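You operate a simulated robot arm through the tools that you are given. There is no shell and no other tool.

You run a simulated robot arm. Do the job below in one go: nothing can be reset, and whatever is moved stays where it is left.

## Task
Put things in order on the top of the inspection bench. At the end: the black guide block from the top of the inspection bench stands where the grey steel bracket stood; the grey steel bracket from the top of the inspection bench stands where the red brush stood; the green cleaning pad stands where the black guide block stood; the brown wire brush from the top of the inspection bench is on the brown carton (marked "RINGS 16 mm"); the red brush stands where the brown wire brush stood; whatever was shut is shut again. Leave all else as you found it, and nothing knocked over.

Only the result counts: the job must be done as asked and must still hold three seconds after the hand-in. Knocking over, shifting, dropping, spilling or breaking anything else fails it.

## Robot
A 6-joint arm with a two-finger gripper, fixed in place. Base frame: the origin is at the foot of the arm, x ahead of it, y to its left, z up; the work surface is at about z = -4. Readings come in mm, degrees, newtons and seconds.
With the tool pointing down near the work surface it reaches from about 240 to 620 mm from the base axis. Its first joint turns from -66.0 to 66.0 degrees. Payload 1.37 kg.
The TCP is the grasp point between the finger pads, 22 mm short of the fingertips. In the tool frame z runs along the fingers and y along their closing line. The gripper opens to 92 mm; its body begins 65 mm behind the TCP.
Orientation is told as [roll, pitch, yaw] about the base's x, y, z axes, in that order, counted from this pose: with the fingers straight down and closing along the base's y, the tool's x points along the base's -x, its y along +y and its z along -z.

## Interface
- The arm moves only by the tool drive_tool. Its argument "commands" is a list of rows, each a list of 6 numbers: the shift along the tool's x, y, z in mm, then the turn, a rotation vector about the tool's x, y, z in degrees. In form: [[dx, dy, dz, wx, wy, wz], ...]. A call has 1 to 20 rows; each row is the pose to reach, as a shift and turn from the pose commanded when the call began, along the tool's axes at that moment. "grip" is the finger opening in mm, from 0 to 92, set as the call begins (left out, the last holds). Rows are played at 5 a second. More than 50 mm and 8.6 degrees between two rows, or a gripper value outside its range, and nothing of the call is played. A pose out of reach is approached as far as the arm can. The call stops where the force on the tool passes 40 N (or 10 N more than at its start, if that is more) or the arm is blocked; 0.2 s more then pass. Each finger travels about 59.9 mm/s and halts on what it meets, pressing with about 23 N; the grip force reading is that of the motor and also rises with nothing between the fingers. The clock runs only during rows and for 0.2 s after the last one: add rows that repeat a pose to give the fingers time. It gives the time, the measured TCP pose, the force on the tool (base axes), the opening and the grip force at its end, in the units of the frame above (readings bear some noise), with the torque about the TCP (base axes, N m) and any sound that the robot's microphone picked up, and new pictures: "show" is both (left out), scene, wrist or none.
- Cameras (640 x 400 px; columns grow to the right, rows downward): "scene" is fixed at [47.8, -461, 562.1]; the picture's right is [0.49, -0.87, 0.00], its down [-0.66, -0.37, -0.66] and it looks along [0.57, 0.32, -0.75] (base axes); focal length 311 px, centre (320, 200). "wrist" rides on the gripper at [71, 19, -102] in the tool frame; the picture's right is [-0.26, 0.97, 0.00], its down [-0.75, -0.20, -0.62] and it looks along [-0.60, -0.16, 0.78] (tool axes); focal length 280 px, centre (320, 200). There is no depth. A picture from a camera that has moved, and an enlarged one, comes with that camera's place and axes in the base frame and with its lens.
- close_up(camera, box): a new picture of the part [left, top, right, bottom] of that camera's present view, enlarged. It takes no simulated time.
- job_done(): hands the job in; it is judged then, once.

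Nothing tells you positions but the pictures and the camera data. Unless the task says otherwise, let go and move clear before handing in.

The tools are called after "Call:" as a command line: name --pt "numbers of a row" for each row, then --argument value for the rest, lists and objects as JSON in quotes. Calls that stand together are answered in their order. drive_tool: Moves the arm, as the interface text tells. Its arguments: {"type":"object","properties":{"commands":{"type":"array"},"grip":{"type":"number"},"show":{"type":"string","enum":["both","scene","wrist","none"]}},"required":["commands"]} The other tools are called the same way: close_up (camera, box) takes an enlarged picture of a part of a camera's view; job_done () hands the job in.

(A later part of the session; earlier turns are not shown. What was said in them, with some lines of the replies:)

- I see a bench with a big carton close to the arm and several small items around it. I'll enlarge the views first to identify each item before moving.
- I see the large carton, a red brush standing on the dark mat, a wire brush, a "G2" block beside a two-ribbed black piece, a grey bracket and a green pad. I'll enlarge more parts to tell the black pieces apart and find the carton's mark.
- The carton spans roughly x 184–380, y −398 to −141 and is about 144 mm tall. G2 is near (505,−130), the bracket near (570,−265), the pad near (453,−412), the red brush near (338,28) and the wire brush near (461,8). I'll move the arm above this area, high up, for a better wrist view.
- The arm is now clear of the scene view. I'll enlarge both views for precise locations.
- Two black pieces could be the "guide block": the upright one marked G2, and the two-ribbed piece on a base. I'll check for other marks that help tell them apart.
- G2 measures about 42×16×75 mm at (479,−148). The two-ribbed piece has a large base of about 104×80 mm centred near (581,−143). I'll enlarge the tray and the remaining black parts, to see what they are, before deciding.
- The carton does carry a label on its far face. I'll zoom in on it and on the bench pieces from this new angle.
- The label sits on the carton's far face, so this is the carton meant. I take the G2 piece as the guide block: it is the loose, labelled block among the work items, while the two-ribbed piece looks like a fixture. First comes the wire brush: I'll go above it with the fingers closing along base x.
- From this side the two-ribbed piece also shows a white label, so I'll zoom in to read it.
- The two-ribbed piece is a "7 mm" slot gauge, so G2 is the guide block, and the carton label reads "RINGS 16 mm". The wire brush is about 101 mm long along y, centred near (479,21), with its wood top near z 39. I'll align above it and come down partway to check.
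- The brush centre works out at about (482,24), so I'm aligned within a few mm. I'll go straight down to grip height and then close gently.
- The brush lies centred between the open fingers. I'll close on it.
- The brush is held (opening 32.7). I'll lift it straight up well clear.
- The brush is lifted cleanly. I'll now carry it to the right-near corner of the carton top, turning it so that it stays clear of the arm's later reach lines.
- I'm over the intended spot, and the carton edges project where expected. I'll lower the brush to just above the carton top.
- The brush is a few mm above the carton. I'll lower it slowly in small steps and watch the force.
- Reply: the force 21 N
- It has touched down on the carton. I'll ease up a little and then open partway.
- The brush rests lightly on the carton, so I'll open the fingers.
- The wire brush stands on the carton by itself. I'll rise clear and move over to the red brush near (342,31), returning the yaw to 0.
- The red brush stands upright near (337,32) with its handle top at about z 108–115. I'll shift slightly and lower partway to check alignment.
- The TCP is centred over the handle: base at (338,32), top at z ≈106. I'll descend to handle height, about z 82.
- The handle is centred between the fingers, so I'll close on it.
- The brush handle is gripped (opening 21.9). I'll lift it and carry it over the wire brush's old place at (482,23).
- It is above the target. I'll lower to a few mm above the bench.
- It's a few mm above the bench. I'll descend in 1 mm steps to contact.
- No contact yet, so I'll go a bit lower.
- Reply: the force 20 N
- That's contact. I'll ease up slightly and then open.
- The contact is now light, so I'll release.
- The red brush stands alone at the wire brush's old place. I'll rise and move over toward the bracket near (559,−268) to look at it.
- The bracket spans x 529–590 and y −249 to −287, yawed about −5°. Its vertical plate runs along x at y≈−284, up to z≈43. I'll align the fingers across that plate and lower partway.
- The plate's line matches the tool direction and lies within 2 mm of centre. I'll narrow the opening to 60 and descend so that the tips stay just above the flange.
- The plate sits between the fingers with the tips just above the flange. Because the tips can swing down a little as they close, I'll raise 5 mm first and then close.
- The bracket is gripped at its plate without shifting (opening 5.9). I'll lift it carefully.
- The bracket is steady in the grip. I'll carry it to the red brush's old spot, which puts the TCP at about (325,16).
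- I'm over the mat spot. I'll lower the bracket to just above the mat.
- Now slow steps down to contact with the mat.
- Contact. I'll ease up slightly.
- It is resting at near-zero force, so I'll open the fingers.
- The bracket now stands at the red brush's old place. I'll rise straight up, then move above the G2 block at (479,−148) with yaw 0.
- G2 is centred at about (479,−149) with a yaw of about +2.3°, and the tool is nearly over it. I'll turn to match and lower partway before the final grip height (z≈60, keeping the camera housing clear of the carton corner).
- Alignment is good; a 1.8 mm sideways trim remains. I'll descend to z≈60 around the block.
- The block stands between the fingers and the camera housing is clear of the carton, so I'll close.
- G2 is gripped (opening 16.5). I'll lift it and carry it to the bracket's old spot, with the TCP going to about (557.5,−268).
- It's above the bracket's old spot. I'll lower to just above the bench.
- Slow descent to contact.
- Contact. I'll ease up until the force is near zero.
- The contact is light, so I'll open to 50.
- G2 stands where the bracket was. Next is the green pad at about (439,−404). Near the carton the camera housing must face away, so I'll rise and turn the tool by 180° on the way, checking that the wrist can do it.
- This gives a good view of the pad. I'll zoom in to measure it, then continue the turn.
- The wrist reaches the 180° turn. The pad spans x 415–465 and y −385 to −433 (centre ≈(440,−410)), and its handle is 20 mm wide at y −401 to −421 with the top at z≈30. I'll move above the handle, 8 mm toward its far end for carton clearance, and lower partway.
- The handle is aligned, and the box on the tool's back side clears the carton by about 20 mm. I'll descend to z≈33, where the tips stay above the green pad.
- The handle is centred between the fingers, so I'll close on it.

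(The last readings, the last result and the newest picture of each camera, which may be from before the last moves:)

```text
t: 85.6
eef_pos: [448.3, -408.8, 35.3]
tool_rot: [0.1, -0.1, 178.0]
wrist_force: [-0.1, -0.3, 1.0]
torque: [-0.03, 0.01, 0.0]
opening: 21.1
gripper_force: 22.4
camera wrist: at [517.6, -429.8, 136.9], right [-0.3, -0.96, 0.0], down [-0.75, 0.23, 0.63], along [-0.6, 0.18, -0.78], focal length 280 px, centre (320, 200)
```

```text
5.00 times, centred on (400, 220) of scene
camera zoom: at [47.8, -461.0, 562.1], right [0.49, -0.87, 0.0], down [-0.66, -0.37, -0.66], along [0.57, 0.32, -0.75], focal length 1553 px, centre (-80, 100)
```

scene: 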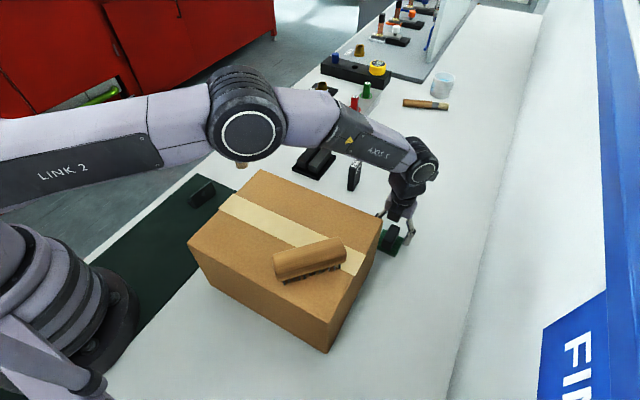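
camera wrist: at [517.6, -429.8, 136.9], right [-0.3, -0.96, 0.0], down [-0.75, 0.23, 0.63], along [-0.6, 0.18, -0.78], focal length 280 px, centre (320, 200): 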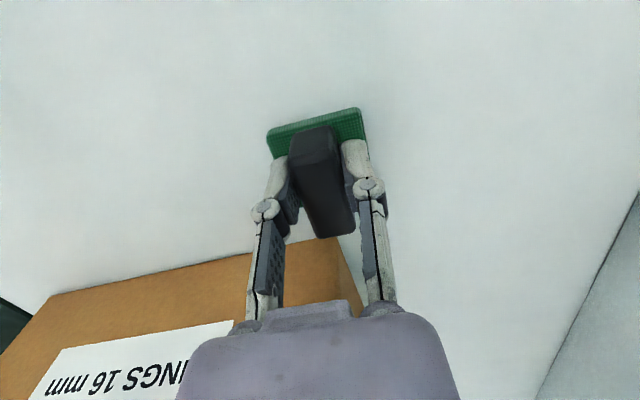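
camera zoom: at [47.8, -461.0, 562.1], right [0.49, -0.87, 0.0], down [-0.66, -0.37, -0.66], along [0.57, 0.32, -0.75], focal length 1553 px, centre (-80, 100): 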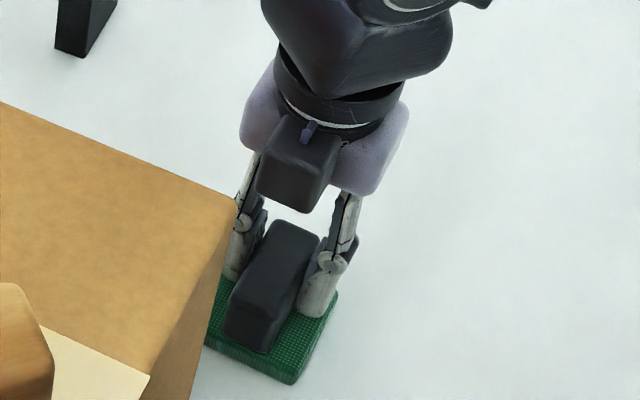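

The pad is gripped (opening 21.1). I'll lift it straight up, clear of the carton.

Call:
drive_tool --pt "0 0 -4 0 0 0" --pt "0 0 -12 0 0 0" --pt "0 0 -28 0 0 0" --pt "0 0 -50 0 0 0" --pt "0 0 -75 0 0 0" --pt "0 0 -100 0 0 0" --pt "0 0 -125 0 0 0" --pt "0 0 -150 0 0 0" --pt "0 0 -172 0 0 0" --pt "0 0 -180 0 0 0" --pt "0 0 -180 0 0 0" --show "both"

```text
t: 88.0
eef_pos: [449.1, -409.8, 216.5]
tool_rot: [0.1, 0.0, 178.0]
wrist_force: [0.3, 0.3, -0.7]
torque: [-0.01, 0.0, 0.0]
opening: 20.7
gripper_force: 23.4
camera wrist: at [517.7, -430.2, 317.5], right [-0.3, -0.96, 0.0], down [-0.75, 0.23, 0.63], along [-0.6, 0.18, -0.78], focal length 280 px, centre (320, 200)
```

scene: 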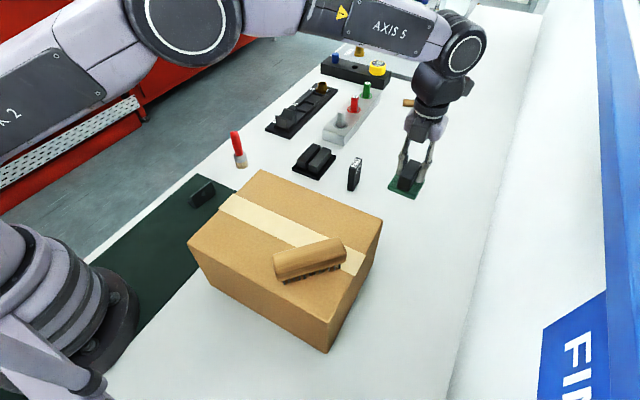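
wrist: 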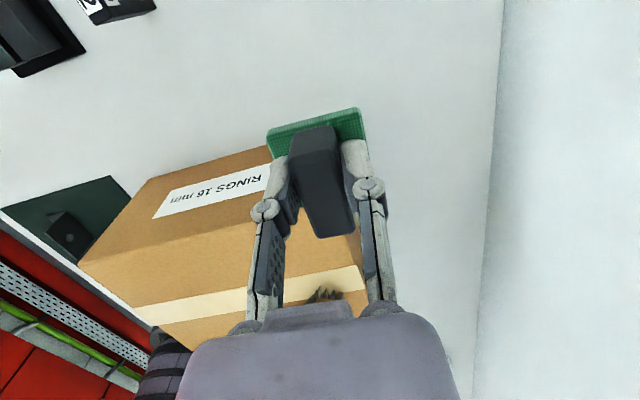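

The pad is held level. I'll carry it toward G2's old spot in two stages, checking that the wrist keeps its heading.

Call:
drive_tool --pt "1 -10 0 0 0 0" --pt "3 -30 0 0 0 0" --pt "6 -55 0 0 0 0" --pt "9 -82 0 0 0 0" --pt "12 -108 0 0 0 0" --pt "14 -128 0 0 0 0" --pt "15 -138 0 0 0 0" --pt "15 -138 0 0 0 0" --show "none"

```text
t: 89.8
eef_pos: [468.7, -271.6, 217.6]
tool_rot: [0.1, 0.0, 178.0]
wrist_force: [-0.4, 0.9, -0.4]
torque: [0.0, -0.01, 0.02]
opening: 20.9
gripper_force: 23.3
```

Call:
drive_tool --pt "1 -10 0 0 0 0" --pt "3 -30 0 0 0 0" --pt "6 -55 0 0 0 0" --pt "9 -82 0 0 0 0" --pt "12 -106 0 0 0 0" --pt "13.5 -119 0 0 0 0" --pt "13.9 -123.7 0 0 0 0" --pt "13.9 -123.7 0 0 0 0" --show "both"

```text
t: 91.6
eef_pos: [486.2, -148.3, 214.6]
tool_rot: [0.1, 0.0, 178.1]
wrist_force: [0.4, -0.3, -0.3]
torque: [0.02, 0.01, -0.01]
opening: 21.0
gripper_force: 23.2
camera wrist: at [555.8, -169.2, 316.5], right [-0.3, -0.96, 0.0], down [-0.75, 0.23, 0.63], along [-0.6, 0.18, -0.78], focal length 280 px, centre (320, 200)
```

scene: 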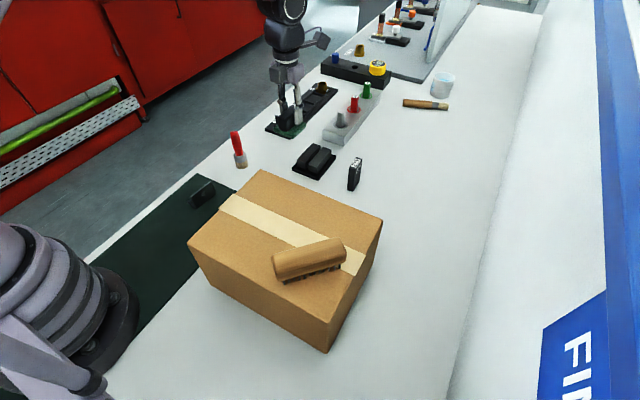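
wrist: 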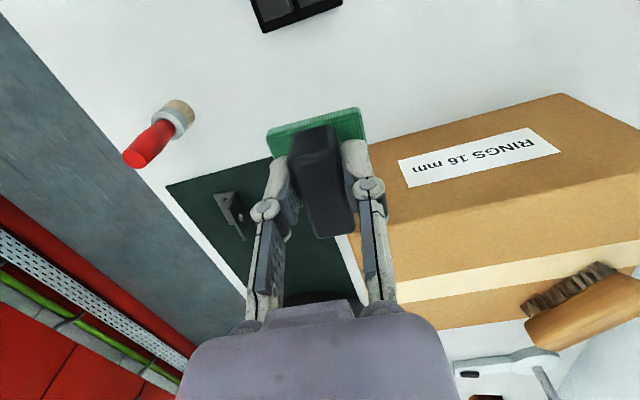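

The heading is kept. I'll lower the pad to just above the bench.

Call:
drive_tool --pt "0 0 25 0 0 0" --pt "0 0 55 0 0 0" --pt "0 0 85 0 0 0" --pt "0 0 115 0 0 0" --pt "0 0 142 0 0 0" --pt "0 0 162 0 0 0" --pt "0 0 173 0 0 0" --pt "0 0 175 0 0 0" --pt "0 0 175 0 0 0" --show "both"

Call:
close_up --camera "scene" --box '[240, 110, 360, 200]'

```text
t: 93.6
eef_pos: [486.1, -148.5, 41.2]
tool_rot: [0.2, 0.0, 178.0]
wrist_force: [-0.1, -0.4, -0.3]
torque: [0.01, 0.01, 0.01]
opening: 20.9
gripper_force: 22.9
camera wrist: at [554.8, -169.2, 142.4], right [-0.3, -0.96, 0.0], down [-0.75, 0.23, 0.62], along [-0.6, 0.18, -0.78], focal length 280 px, centre (320, 200)
```

scene: 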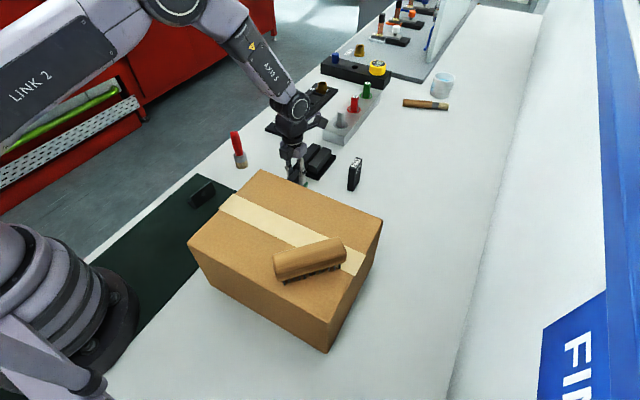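
wrist: 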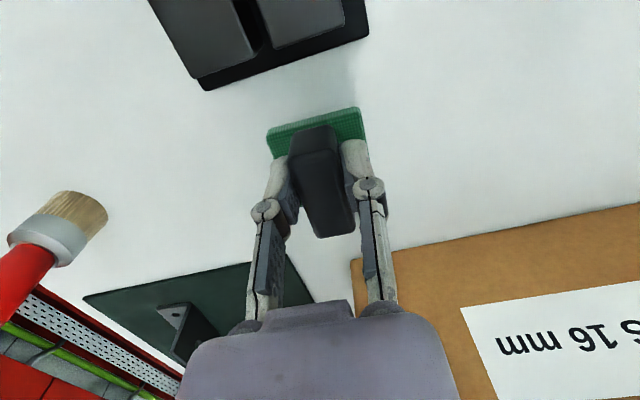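

```text
4.44 times, centred on (300, 155) of scene
camera zoom: at [47.8, -461.0, 562.1], right [0.49, -0.87, 0.0], down [-0.66, -0.37, -0.66], along [0.57, 0.32, -0.75], focal length 1380 px, centre (409, 400)
```

zoom: 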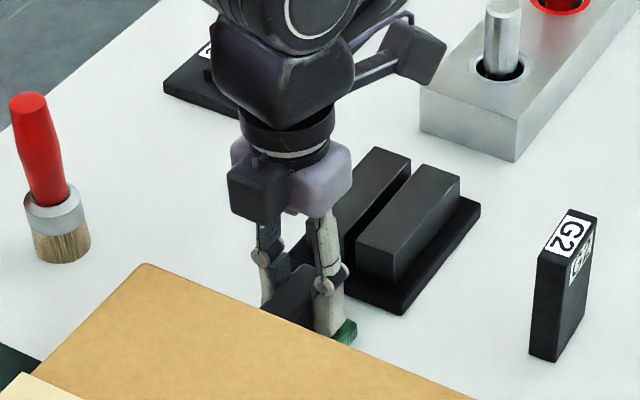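

Slow steps down to the bench now.

Call:
drive_tool --pt "0 0 1 0 0 0" --pt "0 0 2 0 0 0" --pt "0 0 3 0 0 0" --pt "0 0 4 0 0 0" --pt "0 0 4 0 0 0" --show "none"

```text
t: 94.8
eef_pos: [485.7, -148.6, 35.9]
tool_rot: [0.1, 0.0, 178.0]
wrist_force: [0.4, -0.2, 0.4]
torque: [-0.01, -0.03, 0.02]
opening: 21.2
gripper_force: 22.8
```

Call:
drive_tool --pt "0 0 0.7 0 0 0" --pt "0 0 1.4 0 0 0" --pt "0 0 1.4 0 0 0" --show "none"

```text
t: 95.6
eef_pos: [486.0, -149.4, 34.7]
tool_rot: [0.2, 0.0, 178.0]
wrist_force: [-0.3, -0.4, 0.1]
torque: [-0.02, 0.01, -0.05]
opening: 21.1
gripper_force: 23.2
```

Call:
drive_tool --pt "0 0 0.6 0 0 0" --pt "0 0 1.2 0 0 0" --pt "0 0 1.2 0 0 0" --show "none"

```text
t: 96.4
eef_pos: [486.9, -149.6, 34.8]
tool_rot: [0.1, 0.0, 178.0]
wrist_force: [-3.3, 2.5, 18.2]
torque: [0.08, 0.32, 0.01]
opening: 21.0
gripper_force: 22.6
```

Contact. I'll ease up and check the force.

Call:
drive_tool --pt "0 0 -0.8 0 0 0" --pt "0 0 -0.8 0 0 0" --show "none"

```text
t: 97.0
eef_pos: [485.6, -149.4, 34.8]
tool_rot: [0.1, 0.0, 178.0]
wrist_force: [0.5, 2.3, 13.3]
torque: [0.08, 0.11, -0.02]
opening: 21.0
gripper_force: 22.7
```

Call:
drive_tool --pt "0 0 -0.6 0 0 0" --pt "0 0 -0.6 0 0 0" --show "none"

```text
t: 97.6
eef_pos: [484.1, -148.5, 34.9]
tool_rot: [0.1, -0.1, 178.0]
wrist_force: [0.4, -0.2, 2.1]
torque: [-0.05, -0.08, -0.01]
opening: 21.2
gripper_force: 23.6
```

The contact is light, so I'll open the fingers to 50.

Call:
drive_tool --pt "0 0 0 0 0 0" --pt "0 0 0 0 0 0" --pt "0 0 0 0 0 0" --pt "0 0 0 0 0 0" --grip 55 --show "wrist"

Call:
close_up --camera "wrist" --box '[220, 80, 440, 280]'

Call:
close_up --camera "scene" --box '[240, 110, 360, 200]'

```text
t: 98.6
eef_pos: [485.5, -148.9, 35.0]
tool_rot: [0.1, 0.1, 178.0]
wrist_force: [-0.7, -0.6, -0.2]
torque: [-0.02, -0.01, -0.01]
opening: 55.3
gripper_force: 0.1
camera wrist: at [555.2, -169.7, 137.4], right [-0.3, -0.96, 0.0], down [-0.75, 0.23, 0.63], along [-0.6, 0.18, -0.78], focal length 280 px, centre (320, 200)
```

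wrist: 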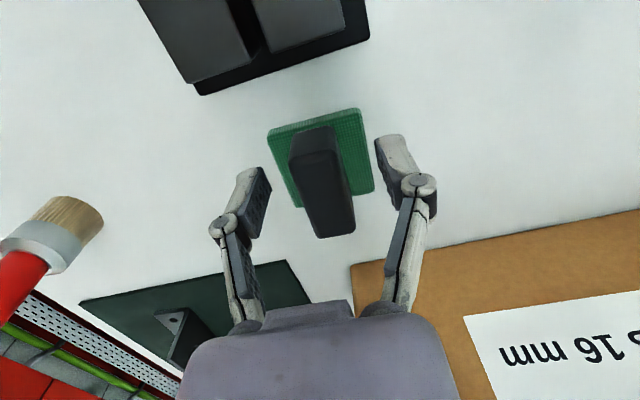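

```text
2.00 times, centred on (330, 180) of wrist
camera zoom: at [555.2, -169.7, 137.4], right [-0.3, -0.96, 0.0], down [-0.75, 0.23, 0.63], along [-0.6, 0.18, -0.78], focal length 561 px, centre (300, 240)
```

zoom: 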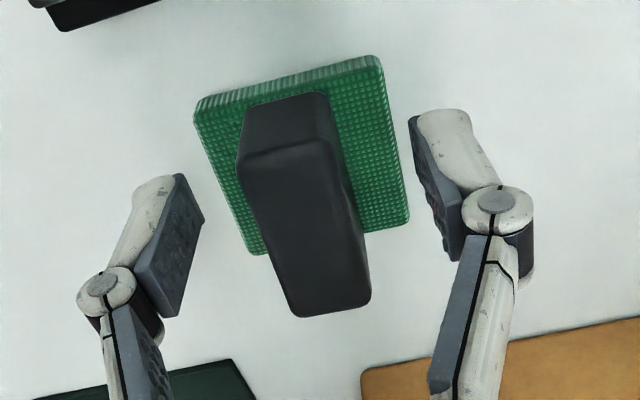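

```text
4.44 times, centred on (300, 155) of scene
camera zoom: at [47.8, -461.0, 562.1], right [0.49, -0.87, 0.0], down [-0.66, -0.37, -0.66], along [0.57, 0.32, -0.75], focal length 1380 px, centre (409, 400)
```

zoom: 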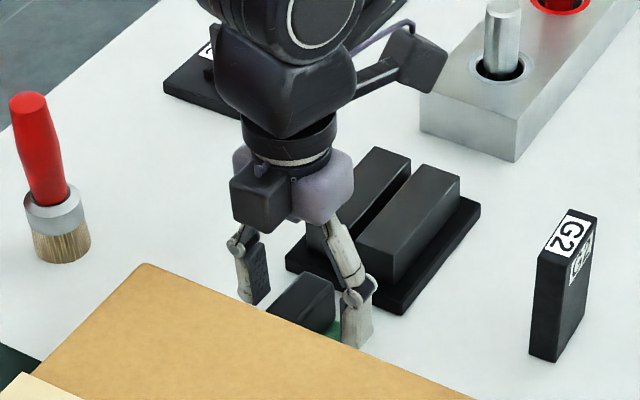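

The pad stands at G2's old place. I'll rise straight up and then look over the whole bench.

Call:
drive_tool --pt "0 0 -15 0 0 0" --pt "0 0 -40 0 0 0" --pt "0 0 -75 0 0 0" --pt "0 0 -110 0 0 0" --pt "0 0 -145 0 0 0" --pt "0 0 -180 0 0 0" --pt "0 0 -215 0 0 0" --pt "0 0 -250 0 0 0" --pt "0 0 -260 0 0 0" --pt "0 0 -260 0 0 0" --show "both"

Call:
close_up --camera "scene" --box '[160, 100, 420, 262]'

Call:
close_up --camera "wrist" --box '[200, 0, 440, 150]'

```text
t: 100.8
eef_pos: [485.1, -149.4, 296.5]
tool_rot: [0.2, 0.0, 178.0]
wrist_force: [0.1, -0.5, -0.7]
torque: [-0.02, 0.0, -0.02]
opening: 55.1
gripper_force: 0.0
camera wrist: at [555.5, -169.5, 398.4], right [-0.3, -0.96, 0.0], down [-0.75, 0.23, 0.62], along [-0.6, 0.18, -0.78], focal length 280 px, centre (320, 200)
```

scene: 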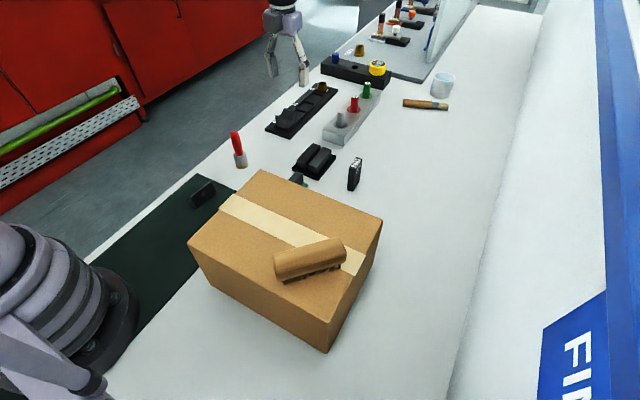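
wrist: 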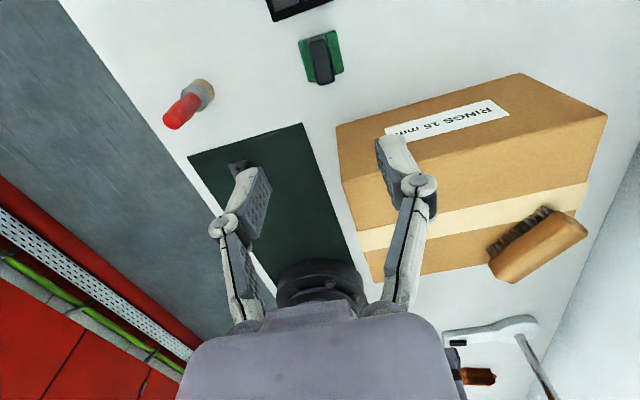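

```text
2.46 times, centred on (290, 181) of scene
camera zoom: at [47.8, -461.0, 562.1], right [0.49, -0.87, 0.0], down [-0.66, -0.37, -0.66], along [0.57, 0.32, -0.75], focal length 764 px, centre (394, 247)
```

zoom: 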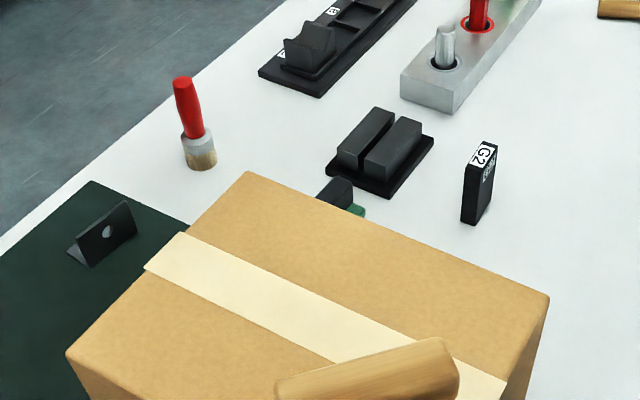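

```text
2.67 times, centred on (320, 75) of wrist
camera zoom: at [555.5, -169.5, 398.4], right [-0.3, -0.96, 0.0], down [-0.75, 0.23, 0.62], along [-0.6, 0.18, -0.78], focal length 748 px, centre (320, 533)
```

zoom: 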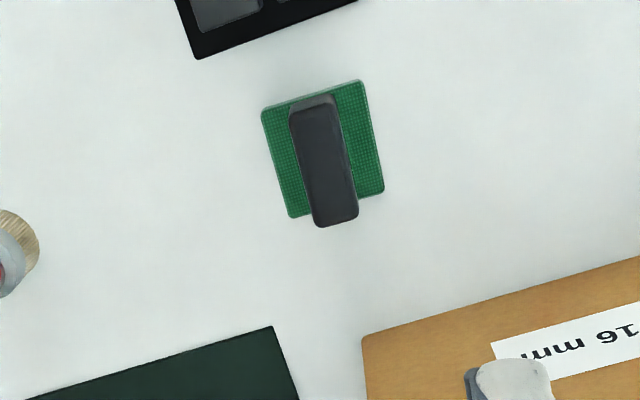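

Everything stands where asked, and the pad centre measures about (478,−148). I'll do a last check on the bracket, the red brush and G2 before handing in.

Call:
close_up --camera "wrist" --box '[140, 60, 340, 200]'

Call:
close_up --camera "wrist" --box '[420, 180, 620, 400]'

Call:
close_up --camera "scene" --box '[320, 130, 400, 210]'

Call:
close_up --camera "scene" --box '[170, 120, 270, 220]'

```text
2.86 times, centred on (240, 130) of wrist
camera zoom: at [555.5, -169.5, 398.4], right [-0.3, -0.96, 0.0], down [-0.75, 0.23, 0.62], along [-0.6, 0.18, -0.78], focal length 801 px, centre (549, 400)
```

zoom: 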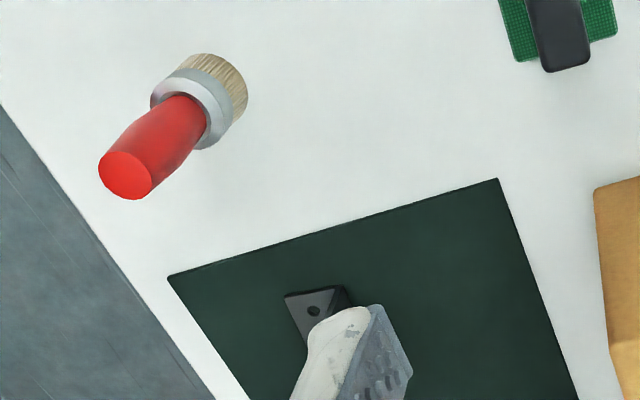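

```text
1.82 times, centred on (520, 290) of wrist
camera zoom: at [555.5, -169.5, 398.4], right [-0.3, -0.96, 0.0], down [-0.75, 0.23, 0.62], along [-0.6, 0.18, -0.78], focal length 510 px, centre (-44, 36)
```

zoom: 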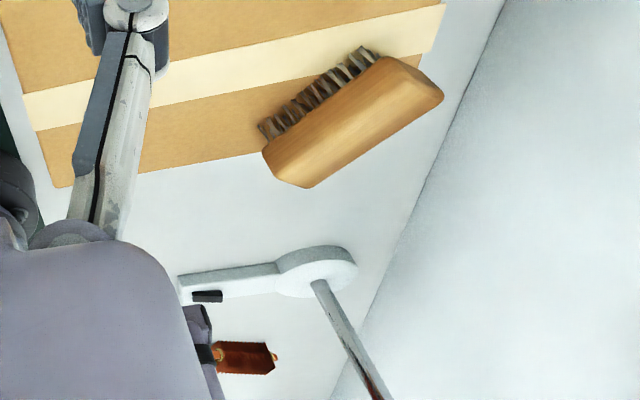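

```text
5.00 times, centred on (360, 170) of scene
camera zoom: at [47.8, -461.0, 562.1], right [0.49, -0.87, 0.0], down [-0.66, -0.37, -0.66], along [0.57, 0.32, -0.75], focal length 1553 px, centre (120, 350)
```

zoom: 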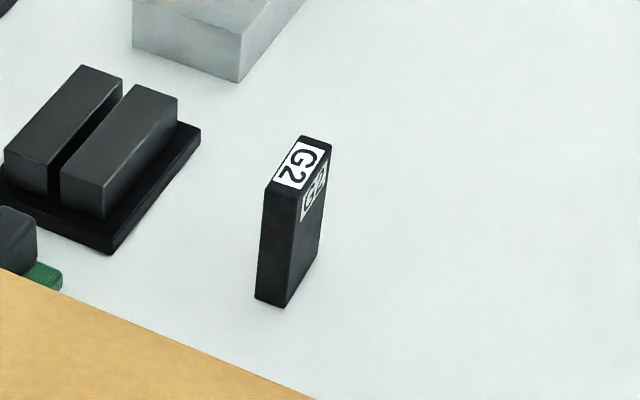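

```text
4.00 times, centred on (220, 170) of scene
camera zoom: at [47.8, -461.0, 562.1], right [0.49, -0.87, 0.0], down [-0.66, -0.37, -0.66], along [0.57, 0.32, -0.75], focal length 1242 px, centre (720, 320)
```

zoom: 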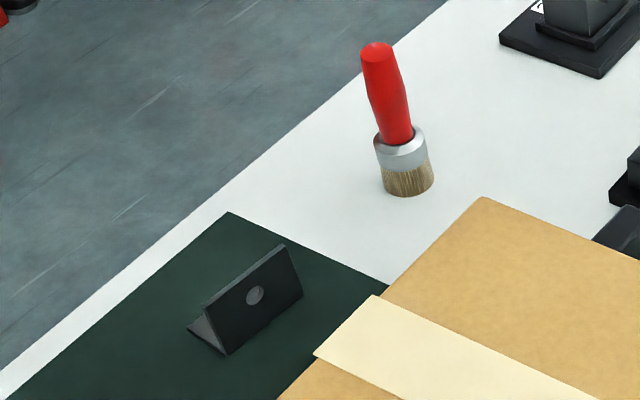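

All five pieces are placed and standing, nothing else has moved, nothing was opened, and the arm is well clear above the bench. I'm handing the job in.

Call:
job_done

```text
The job is handed in.
```

I moved all five pieces and handed the job in. In the last pictures every piece was upright and nothing else had shifted. I haven't been told the result of the judging.

| Piece | Where it is now |
|---|---|
| Brown wire brush | On top of the carton marked "RINGS 16 mm", near its right-hand corner closest to the arm, turned about 48° from how it lay |
| Red brush | Where the wire brush stood, about (482, 24) |
| Grey steel bracket | Where the red brush stood on the dark mat, about (338, 31) |
| Black guide block | Where the bracket stood, about (560, −268) |
| Green cleaning pad | Where the guide block stood, about (478, −148) |

- **Which piece is the guide block:** I took it to be the upright block marked "G2". The other black piece beside it has a "7 mm" label and looks like a slot gauge, so I left it alone.
- **Accuracy:** The positions are estimates from the pictures and the arm's readings, good to a few millimetres.
- **Nothing opened:** I opened nothing, so nothing needed shutting again.
- **Arm:** It is holding nothing and sits about 260 mm above the height where it let go of the pad.
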